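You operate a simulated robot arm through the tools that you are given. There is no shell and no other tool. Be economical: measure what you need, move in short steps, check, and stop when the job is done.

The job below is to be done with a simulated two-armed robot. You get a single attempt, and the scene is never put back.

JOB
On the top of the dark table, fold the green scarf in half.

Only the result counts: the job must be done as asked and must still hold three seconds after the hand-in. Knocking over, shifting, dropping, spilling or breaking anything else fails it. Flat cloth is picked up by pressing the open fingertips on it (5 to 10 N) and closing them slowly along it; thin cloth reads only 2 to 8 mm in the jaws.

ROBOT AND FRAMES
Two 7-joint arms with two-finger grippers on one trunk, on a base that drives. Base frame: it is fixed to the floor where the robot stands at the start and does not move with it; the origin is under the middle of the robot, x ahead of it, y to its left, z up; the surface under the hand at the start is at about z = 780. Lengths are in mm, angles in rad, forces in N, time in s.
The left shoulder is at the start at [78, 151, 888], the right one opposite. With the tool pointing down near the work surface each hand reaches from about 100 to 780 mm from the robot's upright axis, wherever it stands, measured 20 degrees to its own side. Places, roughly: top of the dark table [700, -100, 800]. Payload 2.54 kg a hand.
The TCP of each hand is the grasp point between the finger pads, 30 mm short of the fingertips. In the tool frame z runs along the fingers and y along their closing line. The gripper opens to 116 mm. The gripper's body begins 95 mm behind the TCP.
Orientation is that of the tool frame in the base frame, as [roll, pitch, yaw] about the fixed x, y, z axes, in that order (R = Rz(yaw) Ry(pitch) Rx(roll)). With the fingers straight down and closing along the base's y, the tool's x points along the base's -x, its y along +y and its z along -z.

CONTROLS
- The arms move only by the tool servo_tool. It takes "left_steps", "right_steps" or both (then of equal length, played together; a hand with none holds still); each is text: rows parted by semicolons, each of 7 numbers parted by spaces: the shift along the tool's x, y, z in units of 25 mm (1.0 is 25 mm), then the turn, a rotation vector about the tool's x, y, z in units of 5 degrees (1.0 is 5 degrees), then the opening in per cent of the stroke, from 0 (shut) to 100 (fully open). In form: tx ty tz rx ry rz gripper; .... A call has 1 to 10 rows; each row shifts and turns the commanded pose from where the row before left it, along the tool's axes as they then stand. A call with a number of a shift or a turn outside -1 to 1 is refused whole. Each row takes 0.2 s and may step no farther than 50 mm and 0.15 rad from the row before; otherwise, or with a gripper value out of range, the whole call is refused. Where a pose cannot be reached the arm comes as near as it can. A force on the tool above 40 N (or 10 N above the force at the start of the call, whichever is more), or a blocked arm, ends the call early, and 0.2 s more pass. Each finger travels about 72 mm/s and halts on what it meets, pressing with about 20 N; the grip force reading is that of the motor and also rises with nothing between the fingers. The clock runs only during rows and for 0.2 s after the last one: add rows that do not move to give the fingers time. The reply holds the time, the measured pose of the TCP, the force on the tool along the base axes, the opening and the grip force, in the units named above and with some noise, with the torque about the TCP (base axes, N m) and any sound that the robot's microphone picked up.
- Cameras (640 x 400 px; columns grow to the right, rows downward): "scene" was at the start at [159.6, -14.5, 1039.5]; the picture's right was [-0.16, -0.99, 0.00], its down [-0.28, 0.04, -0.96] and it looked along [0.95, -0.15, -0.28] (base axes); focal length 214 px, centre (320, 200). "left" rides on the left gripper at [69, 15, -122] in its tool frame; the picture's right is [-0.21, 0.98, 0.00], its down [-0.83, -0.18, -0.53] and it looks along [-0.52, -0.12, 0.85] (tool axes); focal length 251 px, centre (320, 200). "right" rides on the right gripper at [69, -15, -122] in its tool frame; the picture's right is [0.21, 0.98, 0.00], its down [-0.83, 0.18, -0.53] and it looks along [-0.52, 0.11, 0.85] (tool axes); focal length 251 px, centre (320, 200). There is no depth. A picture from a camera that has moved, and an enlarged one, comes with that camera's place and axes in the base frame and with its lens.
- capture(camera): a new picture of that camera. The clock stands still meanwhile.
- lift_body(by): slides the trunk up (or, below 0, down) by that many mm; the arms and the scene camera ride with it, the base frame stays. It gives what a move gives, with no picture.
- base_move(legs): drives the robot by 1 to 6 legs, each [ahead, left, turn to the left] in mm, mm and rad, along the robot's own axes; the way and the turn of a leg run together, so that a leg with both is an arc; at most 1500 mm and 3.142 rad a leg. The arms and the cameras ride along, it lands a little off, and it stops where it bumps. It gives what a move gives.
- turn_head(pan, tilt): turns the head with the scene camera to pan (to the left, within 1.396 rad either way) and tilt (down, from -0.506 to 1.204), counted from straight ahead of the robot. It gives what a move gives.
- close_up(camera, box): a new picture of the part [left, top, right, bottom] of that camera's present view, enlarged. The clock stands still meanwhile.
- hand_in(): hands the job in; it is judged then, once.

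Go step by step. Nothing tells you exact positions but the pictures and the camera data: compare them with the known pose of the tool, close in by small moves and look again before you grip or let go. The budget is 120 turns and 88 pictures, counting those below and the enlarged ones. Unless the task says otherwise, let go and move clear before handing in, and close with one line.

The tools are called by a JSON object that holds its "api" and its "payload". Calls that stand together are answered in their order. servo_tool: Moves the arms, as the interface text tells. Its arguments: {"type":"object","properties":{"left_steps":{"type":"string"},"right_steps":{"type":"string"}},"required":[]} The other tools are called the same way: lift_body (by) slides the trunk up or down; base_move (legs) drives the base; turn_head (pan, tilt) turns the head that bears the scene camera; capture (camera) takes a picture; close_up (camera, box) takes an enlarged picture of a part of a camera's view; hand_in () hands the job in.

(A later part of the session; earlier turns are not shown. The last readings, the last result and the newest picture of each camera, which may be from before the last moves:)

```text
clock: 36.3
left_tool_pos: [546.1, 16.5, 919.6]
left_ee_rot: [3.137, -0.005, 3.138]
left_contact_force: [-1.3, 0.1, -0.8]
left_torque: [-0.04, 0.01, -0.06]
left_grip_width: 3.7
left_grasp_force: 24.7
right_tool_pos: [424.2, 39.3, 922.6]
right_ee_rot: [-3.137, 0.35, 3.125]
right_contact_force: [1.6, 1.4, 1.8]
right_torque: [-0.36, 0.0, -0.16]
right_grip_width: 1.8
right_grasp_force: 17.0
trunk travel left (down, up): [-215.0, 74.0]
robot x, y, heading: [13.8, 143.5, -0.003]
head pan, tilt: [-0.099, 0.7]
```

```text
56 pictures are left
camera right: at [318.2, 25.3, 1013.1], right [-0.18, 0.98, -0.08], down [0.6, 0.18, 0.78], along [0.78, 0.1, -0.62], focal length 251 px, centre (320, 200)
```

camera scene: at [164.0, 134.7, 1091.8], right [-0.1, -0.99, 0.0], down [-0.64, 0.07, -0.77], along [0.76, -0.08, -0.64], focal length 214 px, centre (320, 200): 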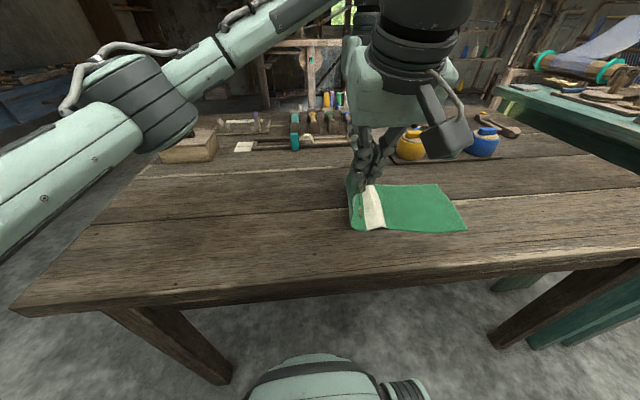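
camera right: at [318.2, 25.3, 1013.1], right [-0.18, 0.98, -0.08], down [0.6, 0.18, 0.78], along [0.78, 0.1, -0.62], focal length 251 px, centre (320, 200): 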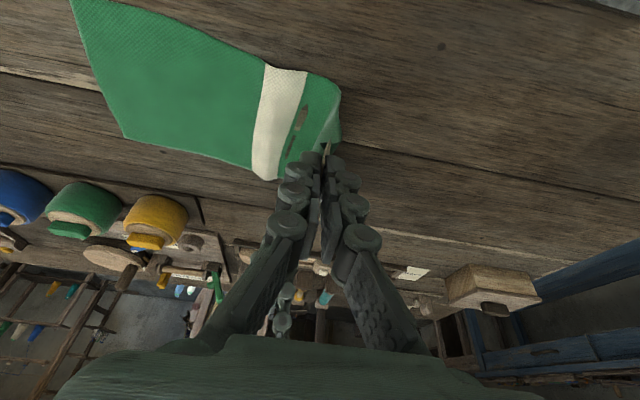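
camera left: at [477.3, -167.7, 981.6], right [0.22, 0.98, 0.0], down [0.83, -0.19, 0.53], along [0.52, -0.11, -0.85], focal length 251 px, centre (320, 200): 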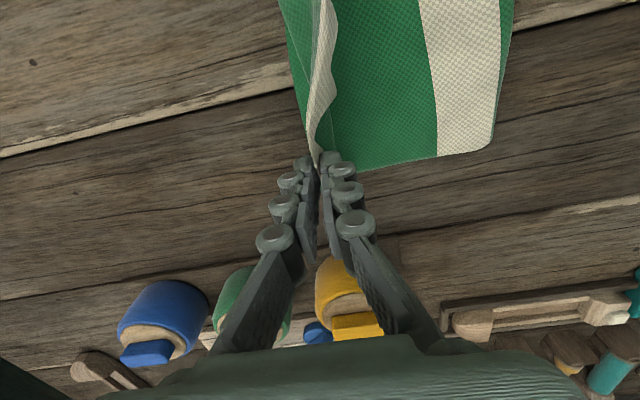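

The crease came back to y≈45. Now I repeat the arc at a lower height.

{"api": "base_move", "payload": {"legs": [[0, -50, 0]]}}

{"api": "lift_body", "payload": {"by": -25}}

{"api": "base_move", "payload": {"legs": [[0, -50, 0]]}}

{"api": "lift_body", "payload": {"by": -20}}

{"api": "capture", "payload": {"camera": "right"}}

{"api": "capture", "payload": {"camera": "scene"}}

```text
clock: 37.5
left_tool_pos: [546.6, -33.1, 920.4]
left_ee_rot: [3.138, -0.003, 3.138]
left_contact_force: [-0.2, 0.3, -1.3]
left_torque: [0.04, 0.01, -0.01]
left_grip_width: 3.9
left_grasp_force: 23.8
right_tool_pos: [424.4, -12.2, 921.6]
right_ee_rot: [-3.137, 0.35, 3.126]
right_contact_force: [0.7, -0.1, 0.0]
right_torque: [0.03, -0.02, 0.03]
right_grip_width: 3.2
right_grasp_force: 18.3
trunk travel left (down, up): [-215.0, 74.0]
robot x, y, heading: [11.4, 90.0, -0.004]
head pan, tilt: [-0.099, 0.7]
```

```text
clock: 38.2
left_tool_pos: [546.6, -34.6, 895.9]
left_ee_rot: [3.138, -0.004, 3.137]
left_contact_force: [-1.5, 0.4, 2.5]
left_torque: [-0.07, 0.01, -0.04]
left_grip_width: 1.8
left_grasp_force: 19.0
right_tool_pos: [424.9, -12.9, 896.7]
right_ee_rot: [-3.136, 0.349, 3.126]
right_contact_force: [0.0, -0.3, -1.2]
right_torque: [0.02, -0.07, -0.01]
right_grip_width: 3.4
right_grasp_force: 17.9
trunk travel left (down, up): [-190.0, 99.0]
robot x, y, heading: [12.1, 92.9, 0.001]
head pan, tilt: [-0.099, 0.7]
```

```text
clock: 39.4
left_tool_pos: [546.8, -83.1, 893.5]
left_ee_rot: [3.138, -0.002, 3.139]
left_contact_force: [-0.2, 0.9, -1.0]
left_torque: [0.01, -0.02, -0.03]
left_grip_width: 3.5
left_grasp_force: 18.6
right_tool_pos: [425.4, -61.4, 896.7]
right_ee_rot: [-3.138, 0.35, 3.124]
right_contact_force: [-0.2, -1.5, -0.1]
right_torque: [0.06, 0.0, 0.03]
right_grip_width: 2.8
right_grasp_force: 23.7
trunk travel left (down, up): [-190.0, 99.0]
robot x, y, heading: [13.6, 47.1, -0.002]
head pan, tilt: [-0.099, 0.7]
```

```text
clock: 40.0
left_tool_pos: [547.0, -83.8, 875.5]
left_ee_rot: [3.137, -0.003, 3.139]
left_contact_force: [-1.3, 0.7, 0.9]
left_torque: [0.0, 0.02, -0.02]
left_grip_width: 3.7
left_grasp_force: 24.3
right_tool_pos: [424.3, -61.4, 875.9]
right_ee_rot: [-3.137, 0.349, 3.125]
right_contact_force: [0.3, -0.4, -1.7]
right_torque: [-0.08, -0.01, -0.03]
right_grip_width: 4.4
right_grasp_force: 22.9
trunk travel left (down, up): [-170.0, 119.0]
robot x, y, heading: [11.6, 42.1, -0.004]
head pan, tilt: [-0.099, 0.7]
```

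```text
55 pictures are left
camera right: at [317.7, -75.3, 968.1], right [-0.18, 0.98, -0.08], down [0.6, 0.18, 0.78], along [0.78, 0.1, -0.62], focal length 251 px, centre (320, 200)
```

right: 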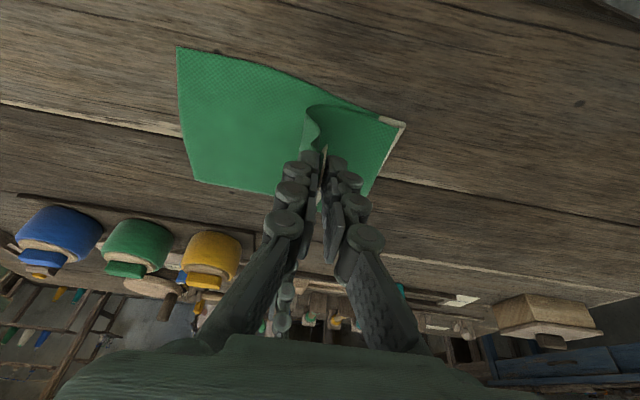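

```text
54 pictures are left
camera scene: at [163.5, 34.0, 1046.8], right [-0.1, -0.99, 0.0], down [-0.64, 0.07, -0.77], along [0.76, -0.08, -0.64], focal length 214 px, centre (320, 200)
```

scene: 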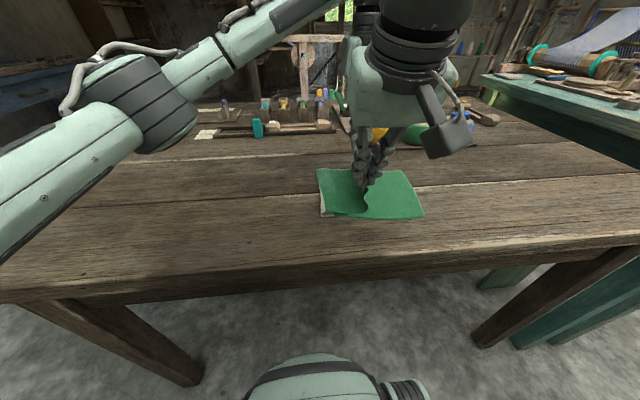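

The crease is now near y 6, close to where I want it. I continue low and lay the edge toward the right end.

{"api": "lift_body", "payload": {"by": -20}}

{"api": "base_move", "payload": {"legs": [[0, -45, 0]]}}

{"api": "lift_body", "payload": {"by": -12}}

{"api": "base_move", "payload": {"legs": [[0, -35, 0]]}}

{"api": "capture", "payload": {"camera": "right"}}

{"api": "capture", "payload": {"camera": "left"}}

{"api": "close_up", "payload": {"camera": "scene", "box": [240, 120, 440, 245]}}

```text
clock: 40.7
left_tool_pos: [545.3, -83.6, 855.3]
left_ee_rot: [3.14, -0.004, 3.138]
left_contact_force: [0.3, 0.0, -2.3]
left_torque: [-0.04, 0.02, 0.02]
left_grip_width: 2.2
left_grasp_force: 16.6
right_tool_pos: [424.2, -61.7, 857.8]
right_ee_rot: [-3.135, 0.35, 3.127]
right_contact_force: [-0.4, -1.3, -0.1]
right_torque: [0.01, -0.04, -0.02]
right_grip_width: 1.7
right_grasp_force: 18.3
trunk travel left (down, up): [-150.0, 139.0]
robot x, y, heading: [9.3, 42.4, -0.0]
head pan, tilt: [-0.099, 0.7]
```

```text
clock: 41.8
left_tool_pos: [546.4, -128.0, 855.6]
left_ee_rot: [3.138, -0.002, 3.139]
left_contact_force: [1.1, -0.3, 2.0]
left_torque: [0.05, 0.03, -0.01]
left_grip_width: 2.0
left_grasp_force: 19.3
right_tool_pos: [425.7, -106.3, 855.8]
right_ee_rot: [-3.134, 0.349, 3.128]
right_contact_force: [0.9, 1.8, 1.5]
right_torque: [0.04, -0.04, 0.0]
right_grip_width: 2.4
right_grasp_force: 20.8
trunk travel left (down, up): [-150.0, 139.0]
robot x, y, heading: [12.9, -0.1, -0.001]
head pan, tilt: [-0.099, 0.7]
```

```text
clock: 42.4
left_tool_pos: [545.7, -127.2, 842.9]
left_ee_rot: [3.138, -0.003, 3.138]
left_contact_force: [0.0, 0.5, 0.6]
left_torque: [0.03, -0.04, 0.01]
left_grip_width: 2.4
left_grasp_force: 16.6
right_tool_pos: [423.8, -106.7, 846.2]
right_ee_rot: [-3.136, 0.349, 3.127]
right_contact_force: [1.0, 0.0, -0.5]
right_torque: [0.02, 0.03, 0.0]
right_grip_width: 2.6
right_grasp_force: 17.2
trunk travel left (down, up): [-138.0, 151.0]
robot x, y, heading: [13.8, -0.7, -0.004]
head pan, tilt: [-0.099, 0.7]
```

```text
clock: 43.5
left_tool_pos: [545.7, -162.9, 843.2]
left_ee_rot: [3.14, -0.004, 3.138]
left_contact_force: [0.2, 1.1, 1.6]
left_torque: [0.01, 0.02, -0.02]
left_grip_width: 1.8
left_grasp_force: 17.0
right_tool_pos: [425.4, -142.5, 844.6]
right_ee_rot: [-3.135, 0.35, 3.126]
right_contact_force: [0.7, 0.1, -0.2]
right_torque: [-0.04, -0.01, -0.02]
right_grip_width: 3.9
right_grasp_force: 17.9
trunk travel left (down, up): [-138.0, 151.0]
robot x, y, heading: [8.2, -34.2, -0.003]
head pan, tilt: [-0.099, 0.7]
```

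```text
53 pictures are left
camera right: at [317.4, -154.9, 936.0], right [-0.18, 0.98, -0.08], down [0.6, 0.17, 0.78], along [0.78, 0.1, -0.62], focal length 251 px, centre (320, 200)
```

right: 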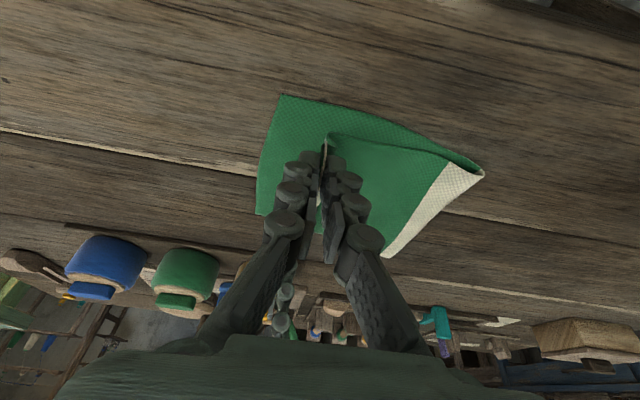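

```text
52 pictures are left
camera left: at [477.1, -148.3, 964.6], right [0.22, 0.98, 0.0], down [0.83, -0.19, 0.53], along [0.52, -0.11, -0.85], focal length 251 px, centre (320, 200)
```

left: 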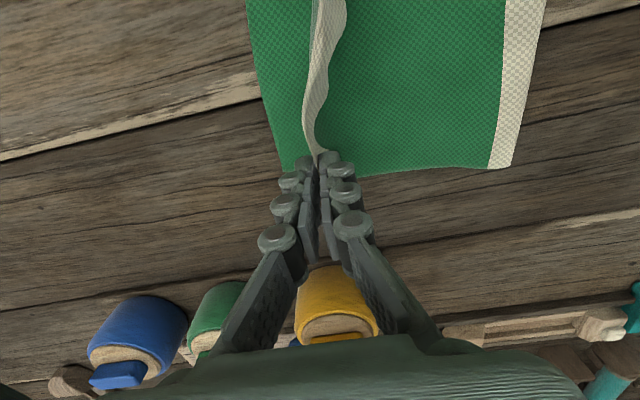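

```text
3.20 times, centred on (340, 182) of scene
camera zoom: at [163.3, -45.5, 1014.8], right [-0.1, -0.99, 0.0], down [-0.64, 0.07, -0.77], along [0.76, -0.08, -0.64], focal length 686 px, centre (256, 256)
```

zoom: 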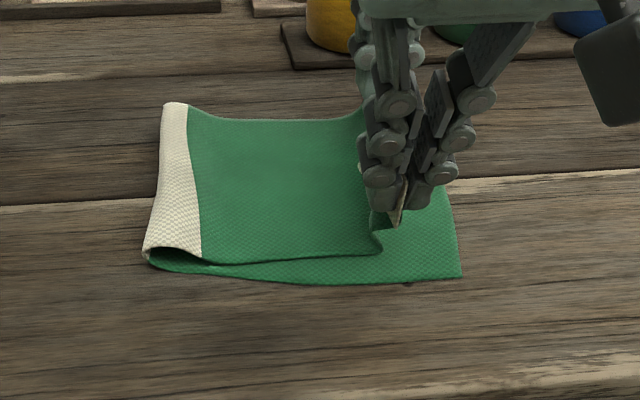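

The fold looks good, but the crease is about 25 mm too far right. I back up a little, lower, and come forward again so the crease settles further left.

{"api": "base_move", "payload": {"legs": [[0, 90, 0]]}}

{"api": "lift_body", "payload": {"by": -18}}

{"api": "capture", "payload": {"camera": "right"}}

{"api": "close_up", "payload": {"camera": "scene", "box": [240, 120, 440, 245]}}

```text
clock: 45.0
left_tool_pos: [546.1, -72.2, 843.5]
left_ee_rot: [3.139, -0.005, 3.136]
left_contact_force: [0.1, -0.6, -1.4]
left_torque: [0.02, 0.01, -0.01]
left_grip_width: 4.3
left_grasp_force: 21.0
right_tool_pos: [425.8, -50.3, 845.8]
right_ee_rot: [-3.134, 0.348, 3.124]
right_contact_force: [1.4, -0.1, -1.3]
right_torque: [-0.04, -0.01, -0.02]
right_grip_width: 4.4
right_grasp_force: 23.9
trunk travel left (down, up): [-138.0, 151.0]
robot x, y, heading: [11.5, 52.8, -0.004]
head pan, tilt: [-0.099, 0.7]
```

```text
clock: 45.7
left_tool_pos: [545.4, -71.6, 824.4]
left_ee_rot: [3.137, -0.002, 3.136]
left_contact_force: [-1.0, 0.4, -1.6]
left_torque: [0.03, 0.02, 0.01]
left_grip_width: 3.5
left_grasp_force: 19.0
right_tool_pos: [426.4, -50.4, 826.8]
right_ee_rot: [-3.137, 0.349, 3.123]
right_contact_force: [-0.2, 0.4, -0.1]
right_torque: [-0.02, 0.0, -0.02]
right_grip_width: 3.8
right_grasp_force: 18.2
trunk travel left (down, up): [-120.0, 169.0]
robot x, y, heading: [10.5, 57.1, -0.01]
head pan, tilt: [-0.099, 0.7]
```

```text
50 pictures are left
camera right: at [317.6, -64.0, 918.1], right [-0.18, 0.98, -0.08], down [0.6, 0.17, 0.78], along [0.78, 0.1, -0.62], focal length 251 px, centre (320, 200)
```

right: 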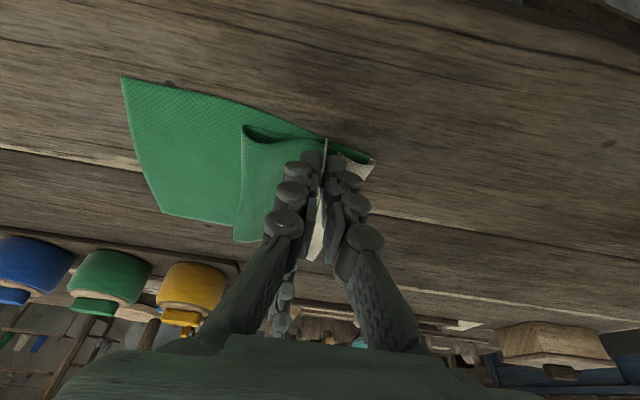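

```text
3.20 times, centred on (340, 182) of scene
camera zoom: at [163.6, 45.5, 996.8], right [-0.11, -0.99, 0.0], down [-0.64, 0.07, -0.77], along [0.76, -0.08, -0.64], focal length 686 px, centre (256, 256)
```

zoom: 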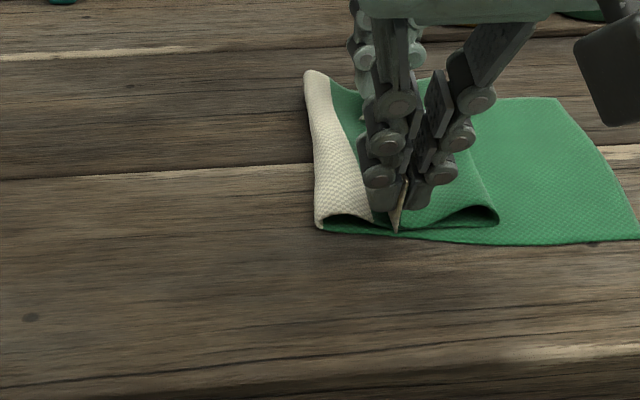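

The crease stayed put at about −11. I unroll farther by raising and going back to y≈60, then come forward low.

{"api": "lift_body", "payload": {"by": 65}}

{"api": "base_move", "payload": {"legs": [[0, 120, 0]]}}

{"api": "capture", "payload": {"camera": "right"}}

{"api": "lift_body", "payload": {"by": -40}}

{"api": "base_move", "payload": {"legs": [[0, -60, 0]]}}

{"api": "lift_body", "payload": {"by": -15}}

{"api": "capture", "payload": {"camera": "right"}}

{"api": "close_up", "payload": {"camera": "scene", "box": [240, 120, 440, 245]}}

```text
clock: 46.7
left_tool_pos: [546.7, -73.5, 889.2]
left_ee_rot: [3.136, -0.005, 3.135]
left_contact_force: [-1.2, 0.2, -0.9]
left_torque: [0.0, -0.01, -0.02]
left_grip_width: 2.0
left_grasp_force: 16.7
right_tool_pos: [424.9, -51.6, 892.8]
right_ee_rot: [-3.137, 0.349, 3.124]
right_contact_force: [0.6, 0.2, -1.1]
right_torque: [0.0, 0.02, 0.01]
right_grip_width: 4.2
right_grasp_force: 19.1
trunk travel left (down, up): [-185.0, 104.0]
robot x, y, heading: [12.2, 53.5, -0.006]
head pan, tilt: [-0.099, 0.7]
```

```text
clock: 48.5
left_tool_pos: [546.0, 47.9, 890.2]
left_ee_rot: [3.138, -0.002, 3.138]
left_contact_force: [-0.3, -2.0, 1.4]
left_torque: [0.17, 0.08, 0.01]
left_grip_width: 2.4
left_grasp_force: 22.1
right_tool_pos: [424.9, 69.5, 891.9]
right_ee_rot: [-3.137, 0.349, 3.124]
right_contact_force: [0.8, 0.3, -0.7]
right_torque: [0.0, -0.02, -0.03]
right_grip_width: 3.3
right_grasp_force: 17.9
trunk travel left (down, up): [-185.0, 104.0]
robot x, y, heading: [11.3, 175.8, -0.003]
head pan, tilt: [-0.099, 0.7]
```

```text
48 pictures are left
camera right: at [318.4, 56.2, 983.0], right [-0.18, 0.98, -0.08], down [0.6, 0.17, 0.78], along [0.78, 0.1, -0.62], focal length 251 px, centre (320, 200)
```

right: 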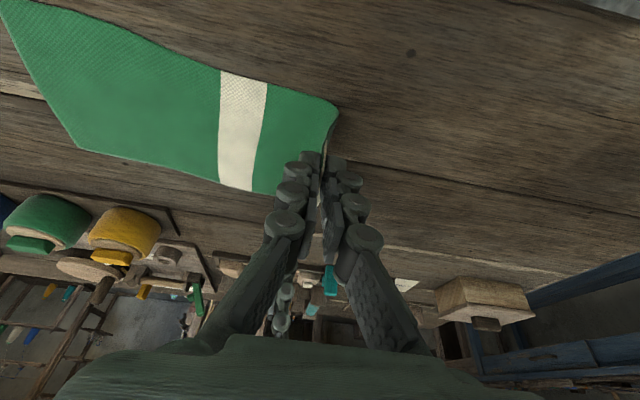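

```text
clock: 49.3
left_tool_pos: [545.7, 47.5, 849.7]
left_ee_rot: [3.14, -0.003, 3.136]
left_contact_force: [0.3, 3.8, -2.0]
left_torque: [0.09, -0.03, -0.01]
left_grip_width: 1.5
left_grasp_force: 16.6
right_tool_pos: [424.8, 69.2, 852.3]
right_ee_rot: [-3.135, 0.349, 3.125]
right_contact_force: [0.9, -0.3, -1.8]
right_torque: [-0.03, 0.01, -0.04]
right_grip_width: 4.3
right_grasp_force: 23.3
trunk travel left (down, up): [-145.0, 144.0]
robot x, y, heading: [10.4, 176.4, -0.008]
head pan, tilt: [-0.099, 0.7]
```

```text
clock: 50.6
left_tool_pos: [546.7, -12.6, 849.5]
left_ee_rot: [3.137, -0.003, 3.137]
left_contact_force: [0.9, -1.2, 2.0]
left_torque: [0.03, 0.02, -0.05]
left_grip_width: 2.0
left_grasp_force: 21.2
right_tool_pos: [425.9, 8.5, 850.9]
right_ee_rot: [-3.135, 0.349, 3.125]
right_contact_force: [0.4, 0.0, -0.4]
right_torque: [0.01, -0.01, 0.0]
right_grip_width: 3.2
right_grasp_force: 17.6
trunk travel left (down, up): [-145.0, 144.0]
robot x, y, heading: [11.6, 117.2, -0.002]
head pan, tilt: [-0.099, 0.7]
```

```text
clock: 51.2
left_tool_pos: [545.1, -11.4, 834.6]
left_ee_rot: [3.137, -0.003, 3.136]
left_contact_force: [-0.9, -1.2, 1.8]
left_torque: [0.03, 0.04, -0.04]
left_grip_width: 2.9
left_grasp_force: 22.3
right_tool_pos: [426.0, 8.4, 836.7]
right_ee_rot: [-3.136, 0.348, 3.124]
right_contact_force: [0.2, 1.0, 1.5]
right_torque: [0.03, -0.01, 0.03]
right_grip_width: 2.3
right_grasp_force: 21.7
trunk travel left (down, up): [-130.0, 159.0]
robot x, y, heading: [11.6, 118.5, -0.006]
head pan, tilt: [-0.099, 0.7]
```

```text
47 pictures are left
camera right: at [318.0, -3.9, 928.1], right [-0.18, 0.98, -0.08], down [0.6, 0.17, 0.78], along [0.78, 0.1, -0.62], focal length 251 px, centre (320, 200)
```

right: 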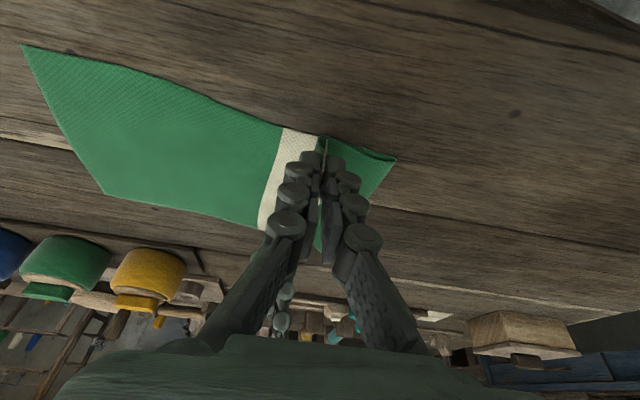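

```text
3.20 times, centred on (340, 182) of scene
camera zoom: at [164.0, 105.6, 1006.8], right [-0.1, -0.99, 0.0], down [-0.64, 0.07, -0.77], along [0.76, -0.08, -0.64], focal length 686 px, centre (256, 256)
```

zoom: 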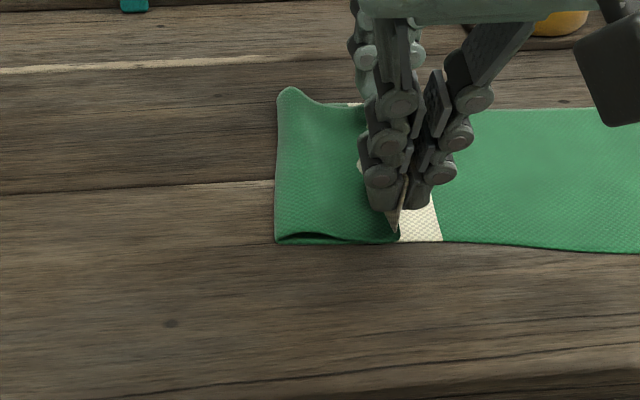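

Now the crease is near y 65 with the hands low. Pulling forward low and nearly taut should roll the crease to the middle just as the edge reaches the right end.

{"api": "base_move", "payload": {"legs": [[0, -60, 0]]}}

{"api": "base_move", "payload": {"legs": [[0, -50, 0]]}}

{"api": "capture", "payload": {"camera": "right"}}

{"api": "close_up", "payload": {"camera": "scene", "box": [240, 120, 440, 245]}}

```text
clock: 52.5
left_tool_pos: [546.5, -71.6, 834.7]
left_ee_rot: [3.136, -0.004, 3.138]
left_contact_force: [0.2, -0.1, 1.3]
left_torque: [0.0, 0.02, -0.01]
left_grip_width: 2.5
left_grasp_force: 22.4
right_tool_pos: [424.5, -51.9, 836.1]
right_ee_rot: [-3.137, 0.349, 3.124]
right_contact_force: [-0.1, 0.6, -0.5]
right_torque: [-0.02, -0.01, -0.02]
right_grip_width: 3.7
right_grasp_force: 18.7
trunk travel left (down, up): [-130.0, 159.0]
robot x, y, heading: [12.6, 55.8, -0.005]
head pan, tilt: [-0.099, 0.7]
```

```text
clock: 53.6
left_tool_pos: [547.0, -120.6, 834.9]
left_ee_rot: [3.138, -0.006, 3.135]
left_contact_force: [0.2, -0.8, -0.9]
left_torque: [0.03, -0.01, -0.01]
left_grip_width: 3.3
left_grasp_force: 18.4
right_tool_pos: [425.3, -100.3, 835.1]
right_ee_rot: [-3.136, 0.349, 3.123]
right_contact_force: [0.0, 0.0, -1.3]
right_torque: [-0.04, 0.03, -0.03]
right_grip_width: 4.4
right_grasp_force: 19.5
trunk travel left (down, up): [-130.0, 159.0]
robot x, y, heading: [10.0, 4.0, -0.006]
head pan, tilt: [-0.099, 0.7]
```

```text
45 pictures are left
camera right: at [317.4, -113.5, 927.9], right [-0.18, 0.98, -0.08], down [0.6, 0.17, 0.78], along [0.78, 0.1, -0.62], focal length 251 px, centre (320, 200)
```

right: 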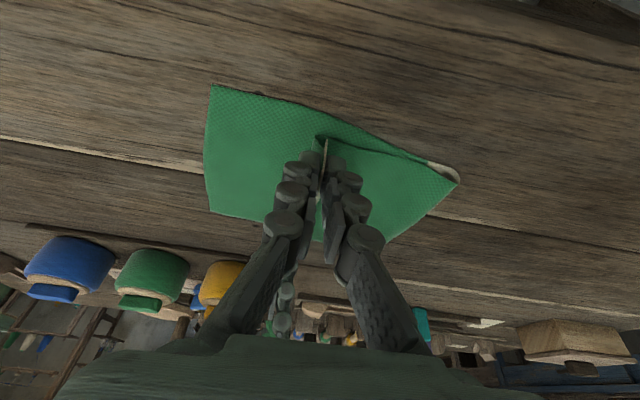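

```text
3.20 times, centred on (340, 182) of scene
camera zoom: at [163.5, -3.9, 1006.7], right [-0.11, -0.99, 0.0], down [-0.64, 0.07, -0.76], along [0.76, -0.08, -0.64], focal length 686 px, centre (256, 256)
```

zoom: 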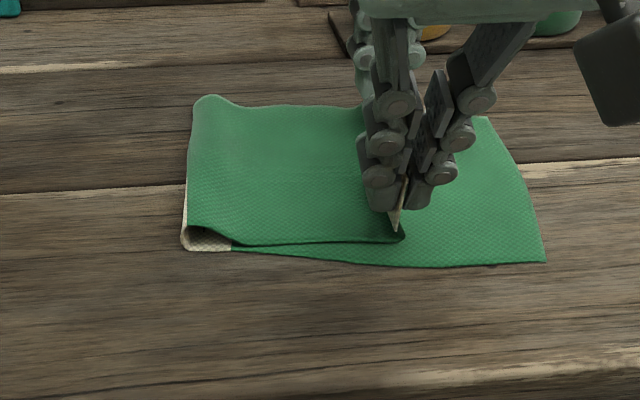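

The crease is at about y 10, which is right. The rest of the length is the gather and tail in the jaws, so I lower a bit and let go gently to see how the edge relaxes.

{"api": "lift_body", "payload": {"by": -14}}

{"api": "servo_tool", "payload": {"left_steps": "0 0 0 0 0 0 4;0 0 0 0 0 0 8;0 0 0 0 0 0 12;0 0 0 0 0 0 16;0 0 0 0 0 0 20;0 0 0 0 0 0 20;0 0 0 0 0 0 20", "right_steps": "0 0 0 0 0 0 4;0 0 0 0 0 0 8;0 0 0 0 0 0 12;0 0 0 0 0 0 16;0 0 0 0 0 0 20;0 0 0 0 0 0 20;0 0 0 0 0 0 20"}}

{"api": "capture", "payload": {"camera": "right"}}

{"api": "capture", "payload": {"camera": "left"}}

{"api": "close_up", "payload": {"camera": "scene", "box": [240, 120, 440, 245]}}

```text
clock: 54.3
left_tool_pos: [545.6, -123.3, 821.2]
left_ee_rot: [3.139, -0.004, 3.139]
left_contact_force: [-0.7, 0.1, -0.3]
left_torque: [0.0, -0.01, 0.01]
left_grip_width: 5.0
left_grasp_force: 20.7
right_tool_pos: [424.6, -100.9, 823.9]
right_ee_rot: [-3.137, 0.351, 3.125]
right_contact_force: [-0.1, -0.3, -0.4]
right_torque: [0.02, -0.01, 0.0]
right_grip_width: 1.7
right_grasp_force: 16.4
trunk travel left (down, up): [-116.0, 173.0]
robot x, y, heading: [11.1, 8.1, -0.004]
head pan, tilt: [-0.099, 0.7]
```

```text
clock: 55.9
left_tool_pos: [545.2, -121.5, 820.8]
left_ee_rot: [3.138, -0.003, 3.136]
left_contact_force: [-0.6, -0.3, 0.1]
left_torque: [-0.05, 0.01, 0.04]
left_grip_width: 23.3
left_grasp_force: 0.1
right_tool_pos: [423.9, -101.1, 823.3]
right_ee_rot: [-3.138, 0.348, 3.124]
right_contact_force: [0.1, 0.0, -0.5]
right_torque: [-0.03, -0.01, 0.01]
right_grip_width: 23.0
right_grasp_force: 0.0
trunk travel left (down, up): [-116.0, 173.0]
robot x, y, heading: [10.2, 5.9, -0.008]
head pan, tilt: [-0.099, 0.7]
```

```text
43 pictures are left
camera right: at [317.4, -113.5, 913.9], right [-0.18, 0.98, -0.08], down [0.6, 0.17, 0.78], along [0.78, 0.1, -0.62], focal length 251 px, centre (320, 200)
```

right: 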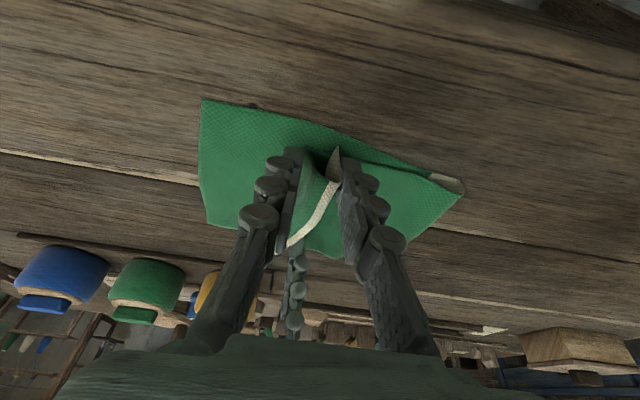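

```text
42 pictures are left
camera left: at [477.1, -107.2, 942.6], right [0.22, 0.98, 0.0], down [0.83, -0.19, 0.53], along [0.52, -0.11, -0.85], focal length 251 px, centre (320, 200)
```

left: 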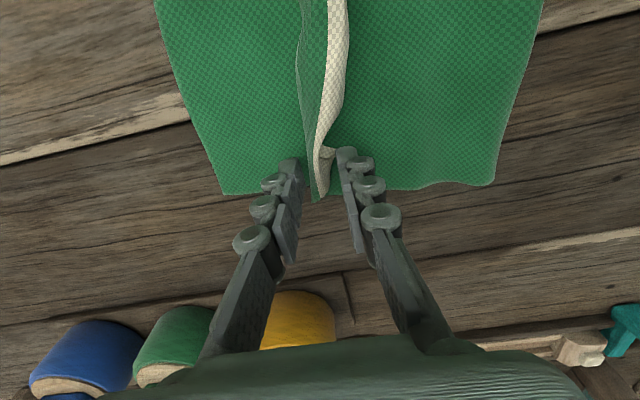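

```text
3.20 times, centred on (340, 182) of scene
camera zoom: at [163.5, -3.8, 992.8], right [-0.11, -0.99, 0.0], down [-0.64, 0.07, -0.76], along [0.76, -0.08, -0.64], focal length 686 px, centre (256, 256)
```

zoom: 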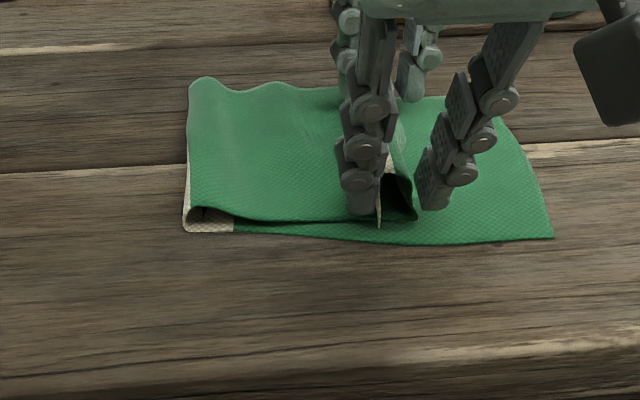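

Released, the edge still stands as a small ridge between the fingers, with the white tail on the left side. I raise slightly and push with the left-side fingers toward the right to topple the edge over.

{"api": "servo_tool", "payload": {"left_steps": "0 0 -0.1 0 0 0 27;0 0 -0.1 0 0 0 34;0 0 0 0 0 0 40;0 0 0 0 0 0 40", "right_steps": "-0.034 0 -0.094 0 0 0 27;-0.034 0 -0.094 0 0 0 34;0 0 0 0 0 0 40;0 0 0 0 0 0 40"}}

{"api": "base_move", "payload": {"legs": [[0, -45, 0]]}}

{"api": "capture", "payload": {"camera": "left"}}

{"api": "close_up", "payload": {"camera": "scene", "box": [240, 120, 440, 245]}}

```text
clock: 56.9
left_tool_pos: [546.0, -121.8, 825.4]
left_ee_rot: [3.137, -0.002, 3.136]
left_contact_force: [-0.3, 0.3, -0.3]
left_torque: [0.0, -0.01, -0.01]
left_grip_width: 46.3
left_grasp_force: 0.1
right_tool_pos: [425.9, -100.8, 828.0]
right_ee_rot: [-3.137, 0.349, 3.123]
right_contact_force: [-0.1, 0.2, 0.1]
right_torque: [-0.01, 0.0, 0.01]
right_grip_width: 46.4
right_grasp_force: 0.0
trunk travel left (down, up): [-116.0, 173.0]
robot x, y, heading: [11.3, 4.3, -0.014]
head pan, tilt: [-0.099, 0.7]
```

```text
clock: 58.0
left_tool_pos: [546.1, -167.5, 824.5]
left_ee_rot: [3.138, -0.006, 3.135]
left_contact_force: [-0.4, 0.6, -0.5]
left_torque: [-0.01, 0.01, 0.01]
left_grip_width: 46.4
left_grasp_force: 0.0
right_tool_pos: [424.8, -146.0, 828.6]
right_ee_rot: [-3.135, 0.349, 3.123]
right_contact_force: [0.3, 0.4, -0.6]
right_torque: [-0.01, -0.01, -0.03]
right_grip_width: 46.3
right_grasp_force: 0.0
trunk travel left (down, up): [-116.0, 173.0]
robot x, y, heading: [11.6, -38.3, -0.007]
head pan, tilt: [-0.099, 0.7]
```

```text
40 pictures are left
camera left: at [476.5, -152.5, 947.3], right [0.22, 0.98, 0.0], down [0.83, -0.19, 0.53], along [0.52, -0.11, -0.85], focal length 251 px, centre (320, 200)
```

left: 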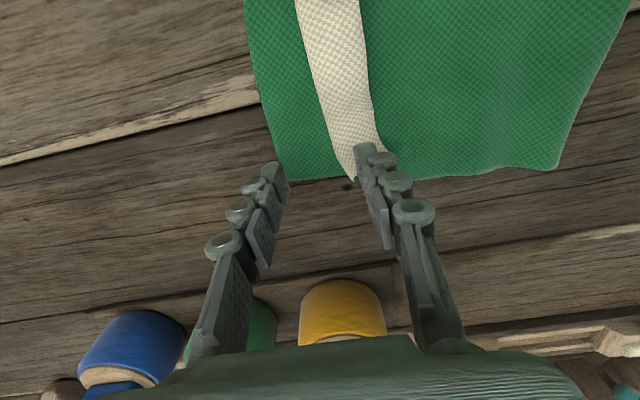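

```text
3.20 times, centred on (340, 182) of scene
camera zoom: at [163.2, -48.4, 992.7], right [-0.11, -0.99, 0.0], down [-0.64, 0.07, -0.76], along [0.76, -0.08, -0.64], focal length 686 px, centre (256, 256)
```

zoom: 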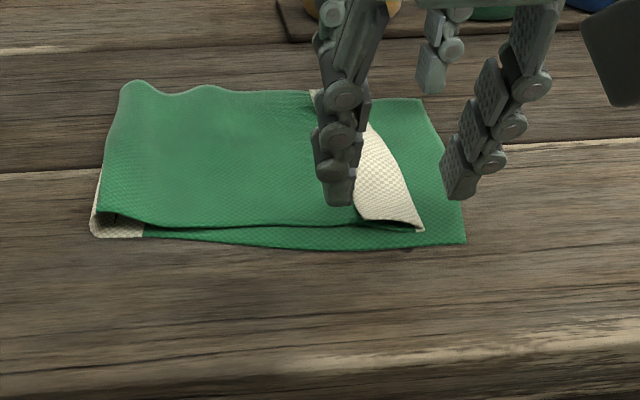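

The white edge flipped over and now lies flat, just short of the right end. I raise both hands and look from above.

{"api": "lift_body", "payload": {"by": 90}}

{"api": "capture", "payload": {"camera": "left"}}

{"api": "capture", "payload": {"camera": "right"}}

{"api": "close_up", "payload": {"camera": "scene", "box": [240, 140, 440, 265]}}

```text
clock: 59.2
left_tool_pos: [544.5, -167.5, 915.0]
left_ee_rot: [3.138, -0.006, 3.138]
left_contact_force: [0.1, 0.8, -0.5]
left_torque: [0.0, -0.02, -0.02]
left_grip_width: 46.2
left_grasp_force: 0.1
right_tool_pos: [424.7, -145.5, 918.6]
right_ee_rot: [-3.136, 0.349, 3.122]
right_contact_force: [-0.3, 0.0, -0.8]
right_torque: [-0.01, 0.0, -0.01]
right_grip_width: 46.2
right_grasp_force: 0.1
trunk travel left (down, up): [-206.0, 83.0]
robot x, y, heading: [11.0, -41.1, -0.008]
head pan, tilt: [-0.099, 0.7]
```

```text
38 pictures are left
camera left: at [476.7, -152.6, 1037.1], right [0.22, 0.98, 0.0], down [0.83, -0.19, 0.53], along [0.52, -0.11, -0.85], focal length 251 px, centre (320, 200)
```

left: 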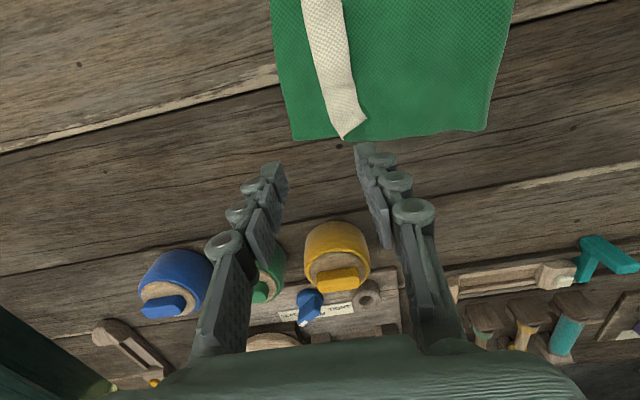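

```text
37 pictures are left
camera right: at [317.5, -158.4, 1009.0], right [-0.18, 0.98, -0.08], down [0.6, 0.17, 0.78], along [0.78, 0.1, -0.62], focal length 251 px, centre (320, 200)
```

right: 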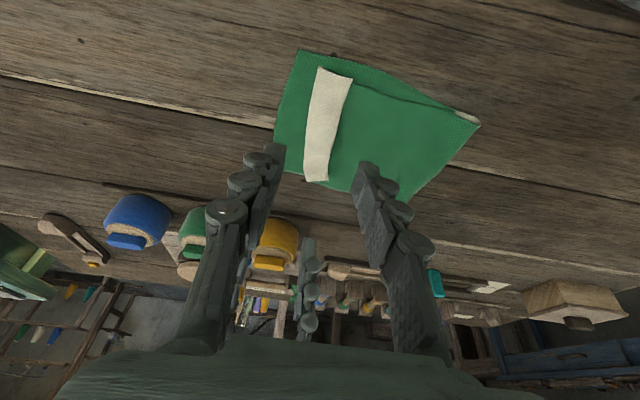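

```text
3.20 times, centred on (340, 202) of scene
camera zoom: at [163.4, -48.4, 1082.6], right [-0.11, -0.99, 0.0], down [-0.64, 0.07, -0.76], along [0.76, -0.08, -0.64], focal length 686 px, centre (256, 192)
```

zoom: 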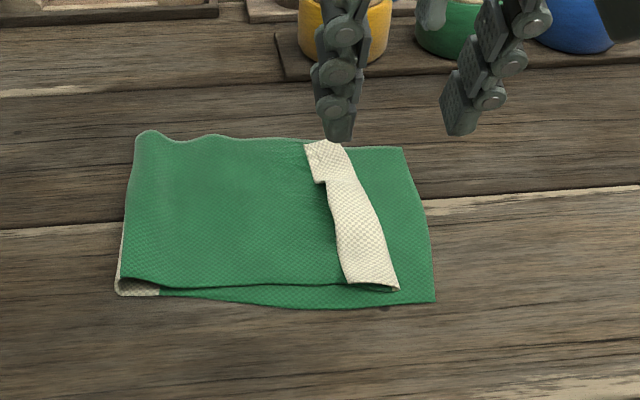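

The fold is nearly right: the near corner is 17 mm short of the right end and the far corner about 55 mm short, with a pleat hidden near the white border. I look closer before smoothing it.

{"api": "close_up", "payload": {"camera": "right", "box": [250, 30, 500, 200]}}

{"api": "close_up", "payload": {"camera": "left", "box": [250, 0, 530, 160]}}

```text
2.35 times, centred on (375, 115) of right
camera zoom: at [317.5, -158.4, 1009.0], right [-0.18, 0.98, -0.08], down [0.6, 0.17, 0.78], along [0.78, 0.1, -0.62], focal length 592 px, centre (191, 400)
```

zoom: 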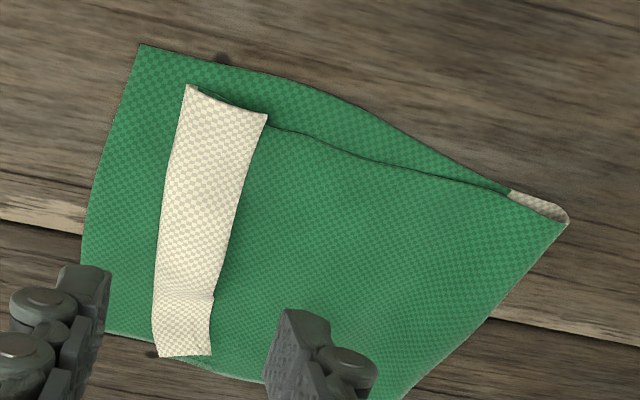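

```text
2.29 times, centred on (390, 80) of left
camera zoom: at [476.7, -152.6, 1037.1], right [0.22, 0.98, 0.0], down [0.83, -0.19, 0.53], along [0.52, -0.11, -0.85], focal length 575 px, centre (160, 474)
```

zoom: 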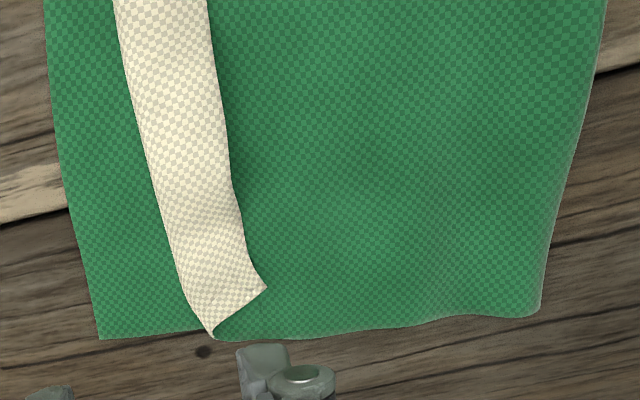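

The white strip is a flap about 27 mm wide, folded back on top with its free edge facing left. I'll close the fingers, press lightly on the flap and drag it right so it unrolls toward the right end.

{"api": "servo_tool", "payload": {"left_steps": "0.1 0.4 0.6 0 0 0 0;0.1 0.4 0.6 0 0 0 0;0.1 0.4 0.6 0 0 0 0;0.08 0.37 0.6 0 0 0 0;0 0 0.6 0 0 0 0;0 0 0.6 0 0 0 0;0 0 0 0 0 0 0", "right_steps": "0.2 0.1 0.55 0 0 0 0;0.2 0.1 0.55 0 0 0 0;0.2 0.1 0.55 0 0 0 0;0.2 0.06 0.55 0 0 0 0;0.2 0 0.55 0 0 0 0;0.2 0 0.55 0 0 0 0;0 0 0 0 0 0 0"}}

{"api": "close_up", "payload": {"camera": "right", "box": [200, 30, 450, 200]}}

{"api": "close_up", "payload": {"camera": "left", "box": [220, 0, 500, 175]}}

```text
clock: 60.8
left_tool_pos: [535.2, -126.9, 825.6]
left_ee_rot: [3.139, -0.003, 3.136]
left_contact_force: [0.4, 0.3, 0.6]
left_torque: [0.02, -0.01, -0.03]
left_grip_width: 0.0
left_grasp_force: 20.0
right_tool_pos: [425.2, -137.2, 828.9]
right_ee_rot: [-3.136, 0.349, 3.121]
right_contact_force: [-0.2, -0.2, 0.0]
right_torque: [-0.01, 0.02, -0.01]
right_grip_width: 0.2
right_grasp_force: 20.1
trunk travel left (down, up): [-206.0, 83.0]
robot x, y, heading: [12.0, -37.6, -0.003]
head pan, tilt: [-0.099, 0.7]
```

```text
2.35 times, centred on (325, 115) of right
camera zoom: at [317.9, -149.5, 919.9], right [-0.18, 0.98, -0.08], down [0.6, 0.17, 0.78], along [0.78, 0.1, -0.62], focal length 592 px, centre (308, 400)
```

zoom: 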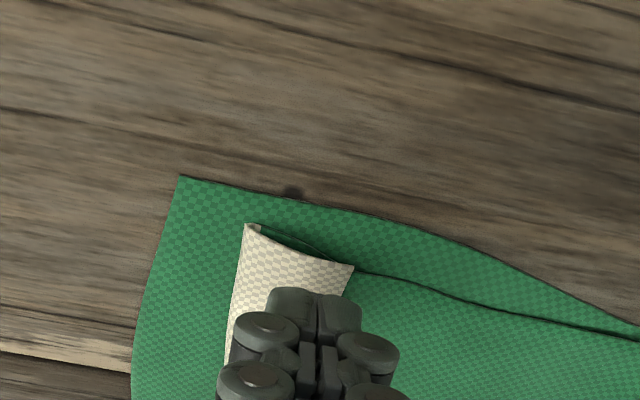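

```text
2.29 times, centred on (360, 88) of left
camera zoom: at [466.8, -112.5, 946.7], right [0.22, 0.98, 0.0], down [0.83, -0.19, 0.53], along [0.52, -0.11, -0.85], focal length 575 px, centre (229, 457)
```

zoom: 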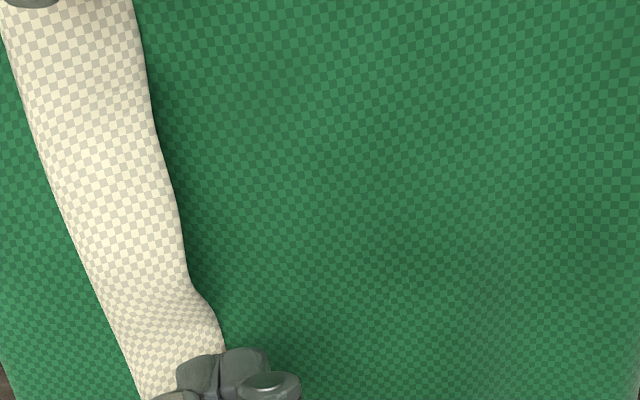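

{"api": "servo_tool", "payload": {"left_steps": "0 -0.2 0.1 0 0 0 0;0 0 0.1 0 0 0 0;0 0 0.1 0 0 0 0;0 0 0.06 0 0 0 0;0 0 0 0 0 0 0", "right_steps": "0.034 0 0.094 0 0 0 0;0.034 0 0.094 0 0 0 0;0.034 0 0.094 0 0 0 0;0.02 0 0.056 0 0 0 0;0 0 0 0 0 0 0"}}

```text
clock: 62.0
left_tool_pos: [534.9, -133.2, 816.8]
left_ee_rot: [3.138, -0.002, 3.134]
left_contact_force: [0.3, 0.7, -0.8]
left_torque: [-0.01, 0.03, 0.01]
left_grip_width: 0.0
left_grasp_force: 19.5
right_tool_pos: [424.3, -137.0, 821.4]
right_ee_rot: [-3.137, 0.35, 3.122]
right_contact_force: [-0.3, 0.1, -0.5]
right_torque: [0.0, -0.01, 0.03]
right_grip_width: 0.0
right_grasp_force: 20.2
trunk travel left (down, up): [-206.0, 83.0]
robot x, y, heading: [10.9, -40.4, -0.005]
head pan, tilt: [-0.099, 0.7]
```

{"api": "servo_tool", "payload": {"left_steps": "0 0 0.06 0 0 0 0;0 0 0.06 0 0 0 0;0 0 0.04 0 0 0 0;0 0 0 0 0 0 0", "right_steps": "0.034 0 0.094 0 0 0 0;0.034 0 0.094 0 0 0 0;0.02 0 0.056 0 0 0 0;0 0 0 0 0 0 0"}}

```text
clock: 63.0
left_tool_pos: [535.1, -132.6, 812.9]
left_ee_rot: [3.138, -0.006, 3.134]
left_contact_force: [-0.6, -0.3, -0.1]
left_torque: [0.0, -0.01, -0.02]
left_grip_width: 0.2
left_grasp_force: 20.4
right_tool_pos: [423.9, -137.6, 813.8]
right_ee_rot: [-3.137, 0.349, 3.122]
right_contact_force: [0.5, 0.1, -0.2]
right_torque: [-0.02, -0.01, 0.01]
right_grip_width: 0.3
right_grasp_force: 20.6
trunk travel left (down, up): [-206.0, 83.0]
robot x, y, heading: [9.5, -37.0, -0.008]
head pan, tilt: [-0.099, 0.7]
```

{"api": "servo_tool", "payload": {"left_steps": "0 0 0.05 0 0 0 0;0 0 0.03 0 0 0 0;0 0 0 0 0 0 0", "right_steps": "0.014 0 0.038 0 0 0 0;0.01 0 0.028 0 0 0 0;0 0 0 0 0 0 0"}}

```text
clock: 63.8
left_tool_pos: [534.8, -133.3, 810.3]
left_ee_rot: [3.137, -0.003, 3.134]
left_contact_force: [0.7, -0.2, 1.1]
left_torque: [-0.02, -0.04, 0.0]
left_grip_width: 0.1
left_grasp_force: 20.1
right_tool_pos: [424.5, -135.8, 812.6]
right_ee_rot: [-3.137, 0.349, 3.122]
right_contact_force: [1.6, 1.3, 3.1]
right_torque: [0.01, 0.03, 0.0]
right_grip_width: 0.0
right_grasp_force: 19.6
trunk travel left (down, up): [-206.0, 83.0]
robot x, y, heading: [11.7, -39.9, -0.008]
head pan, tilt: [-0.099, 0.7]
```

Light contact is made. Now I drag both hands slowly to the right.

{"api": "servo_tool", "payload": {"left_steps": "0 0 0.02 0 0 0 0;0 -0.2 0 0 0 0 0;0 -0.2 0 0 0 0 0;0 -0.2 0 0 0 0 0;0 -0.2 0 0 0 0 0", "right_steps": "0 0 0 0 0 0 0;0 -0.16 0 0 0 0 0;0 -0.16 0 0 0 0 0;0 -0.16 0 0 0 0 0;0 -0.16 0 0 0 0 0"}}

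{"api": "close_up", "payload": {"camera": "scene", "box": [240, 140, 440, 265]}}

{"api": "capture", "payload": {"camera": "left"}}

```text
clock: 65.0
left_tool_pos: [534.4, -153.9, 810.3]
left_ee_rot: [3.138, -0.003, 3.134]
left_contact_force: [0.2, 0.9, 2.8]
left_torque: [0.03, -0.02, 0.01]
left_grip_width: 0.2
left_grasp_force: 19.9
right_tool_pos: [424.1, -153.0, 812.9]
right_ee_rot: [-3.137, 0.349, 3.121]
right_contact_force: [-0.2, 0.5, 2.6]
right_torque: [-0.01, 0.01, -0.01]
right_grip_width: 0.1
right_grasp_force: 20.3
trunk travel left (down, up): [-206.0, 83.0]
robot x, y, heading: [10.3, -33.4, -0.007]
head pan, tilt: [-0.099, 0.7]
```

```text
3.20 times, centred on (340, 202) of scene
camera zoom: at [162.9, -48.3, 1082.8], right [-0.11, -0.99, 0.0], down [-0.64, 0.07, -0.77], along [0.76, -0.08, -0.64], focal length 686 px, centre (256, 192)
```

zoom: 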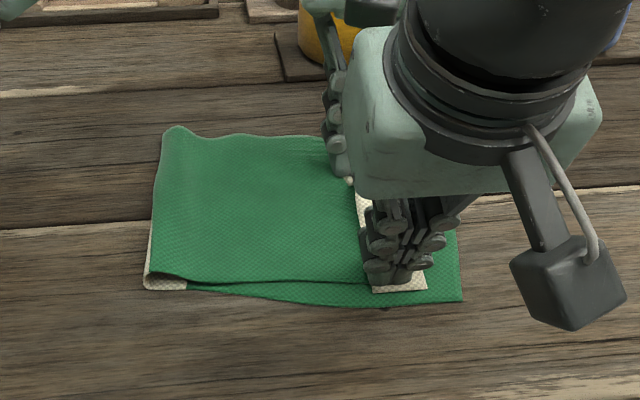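

```text
30 pictures are left
camera left: at [466.4, -137.9, 932.4], right [0.22, 0.98, 0.0], down [0.83, -0.19, 0.53], along [0.52, -0.12, -0.85], focal length 251 px, centre (320, 200)
```

left: 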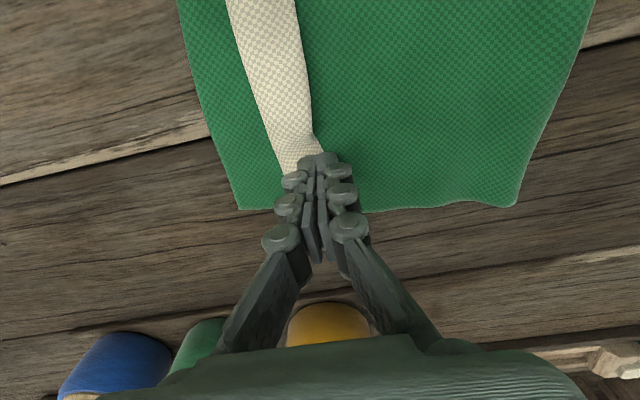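

Everything dragged along together about 13 mm. I'll pin the layers with the right hand just left of the flap and drag only with the left hand.

{"api": "servo_tool", "payload": {"right_steps": "-0.2 0 -0.55 0 0 0 0;0 0.7 0 0 0 0 0;0 0.7 0 0 0 0 0;0.1 0.3 0.275 0 0 0 0;0.1 0 0.275 0 0 0 0;0.04 0 0.11 0 0 0 0;0 0 0 0 0 0 0"}}

```text
clock: 66.6
left_tool_pos: [534.9, -152.4, 810.6]
left_ee_rot: [3.138, -0.004, 3.134]
left_contact_force: [-1.3, -0.3, 4.2]
left_torque: [-0.02, -0.01, -0.01]
left_grip_width: 0.1
left_grasp_force: 19.4
right_tool_pos: [426.3, -111.9, 810.8]
right_ee_rot: [-3.137, 0.35, 3.123]
right_contact_force: [-0.8, -0.3, 6.4]
right_torque: [0.0, 0.06, -0.02]
right_grip_width: 0.0
right_grasp_force: 20.1
trunk travel left (down, up): [-206.0, 83.0]
robot x, y, heading: [10.6, -41.3, -0.007]
head pan, tilt: [-0.099, 0.7]
```

{"api": "servo_tool", "payload": {"left_steps": "0 0 0 0 0 0 0;0 -0.2 0 0 0 0 0;0 -0.2 0 0 0 0 0;0 -0.2 0 0 0 0 0;0 -0.2 0 0 0 0 0;0 -0.2 0 0 0 0 0;0 -0.2 0 0 0 0 0", "right_steps": "0.014 0 0.038 0 0 0 0;0 0 0 0 0 0 0;0 0 0 0 0 0 0;0 0 0 0 0 0 0;0 0 0 0 0 0 0;0 0 0 0 0 0 0;0 0 0 0 0 0 0"}}

{"api": "capture", "payload": {"camera": "left"}}

```text
clock: 68.2
left_tool_pos: [533.8, -182.4, 810.5]
left_ee_rot: [3.139, -0.001, 3.134]
left_contact_force: [-1.4, 0.3, 0.9]
left_torque: [0.03, 0.02, -0.02]
left_grip_width: 0.1
left_grasp_force: 20.0
right_tool_pos: [426.7, -110.0, 810.2]
right_ee_rot: [-3.137, 0.354, 3.122]
right_contact_force: [2.5, -5.9, 27.5]
right_torque: [-0.12, -0.04, 0.01]
right_grip_width: 0.0
right_grasp_force: 20.1
trunk travel left (down, up): [-206.0, 83.0]
robot x, y, heading: [9.3, -40.3, -0.006]
head pan, tilt: [-0.099, 0.7]
```

```text
29 pictures are left
camera left: at [464.8, -168.2, 932.8], right [0.22, 0.98, 0.0], down [0.83, -0.19, 0.53], along [0.52, -0.11, -0.85], focal length 251 px, centre (320, 200)
```

left: 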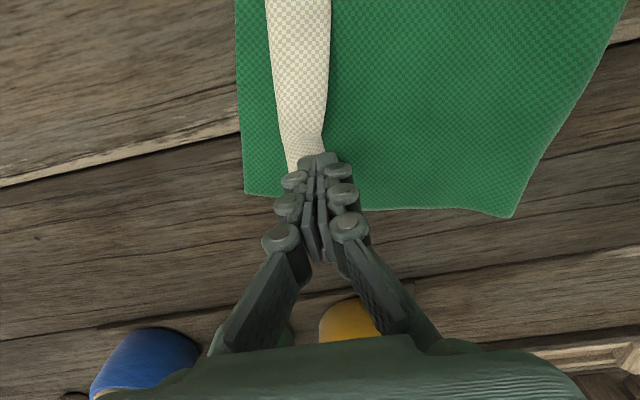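

Far side pivoted and the flap remained, so dragging won't unroll it. I lift both hands clear and look, then regrip the flap close to its free edge.

{"api": "servo_tool", "payload": {"left_steps": "0 0 -0.5 0 0 0 0;0 0 -0.6 0 0 0 12;0 0 -0.6 0 0 0 12;0 0 -0.6 0 0 0 12;0 0.4 -0.6 0 0 0 12", "right_steps": "-0.17 0 -0.47 0 0 0 0;-0.2 0 -0.55 0 0 0 12;-0.2 0 -0.55 0 0 0 12;-0.2 0 -0.55 0 0 0 12;-0.2 -0.3 -0.55 0 0 0 12"}}

{"api": "capture", "payload": {"camera": "left"}}

{"api": "capture", "payload": {"camera": "right"}}

```text
clock: 69.4
left_tool_pos: [535.3, -170.9, 881.9]
left_ee_rot: [3.139, -0.004, 3.136]
left_contact_force: [0.1, -1.3, 0.4]
left_torque: [0.02, -0.01, 0.0]
left_grip_width: 14.0
left_grasp_force: 0.0
right_tool_pos: [424.4, -116.9, 879.5]
right_ee_rot: [-3.135, 0.35, 3.123]
right_contact_force: [-0.1, -0.6, -0.2]
right_torque: [-0.02, 0.03, 0.0]
right_grip_width: 13.8
right_grasp_force: 0.1
trunk travel left (down, up): [-206.0, 83.0]
robot x, y, heading: [8.9, -38.3, -0.008]
head pan, tilt: [-0.099, 0.7]
```

```text
28 pictures are left
camera left: at [467.5, -156.9, 1004.4], right [0.22, 0.98, 0.0], down [0.83, -0.19, 0.53], along [0.52, -0.11, -0.85], focal length 251 px, centre (320, 200)
```

left: 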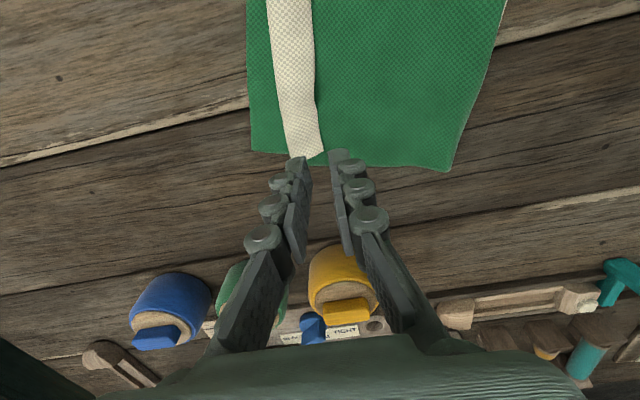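

```text
27 pictures are left
camera right: at [318.2, -130.0, 971.7], right [-0.18, 0.98, -0.08], down [0.6, 0.17, 0.78], along [0.78, 0.09, -0.62], focal length 251 px, centre (320, 200)
```

right: 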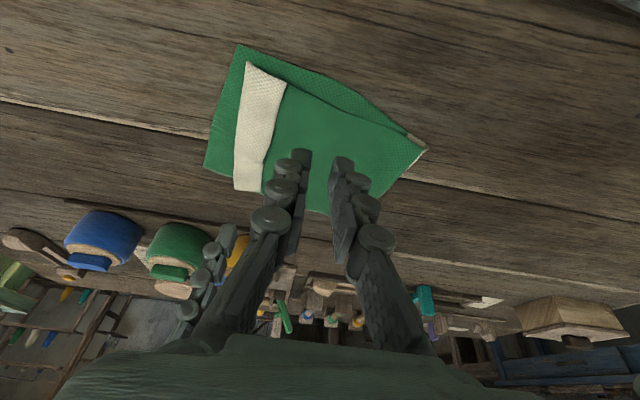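

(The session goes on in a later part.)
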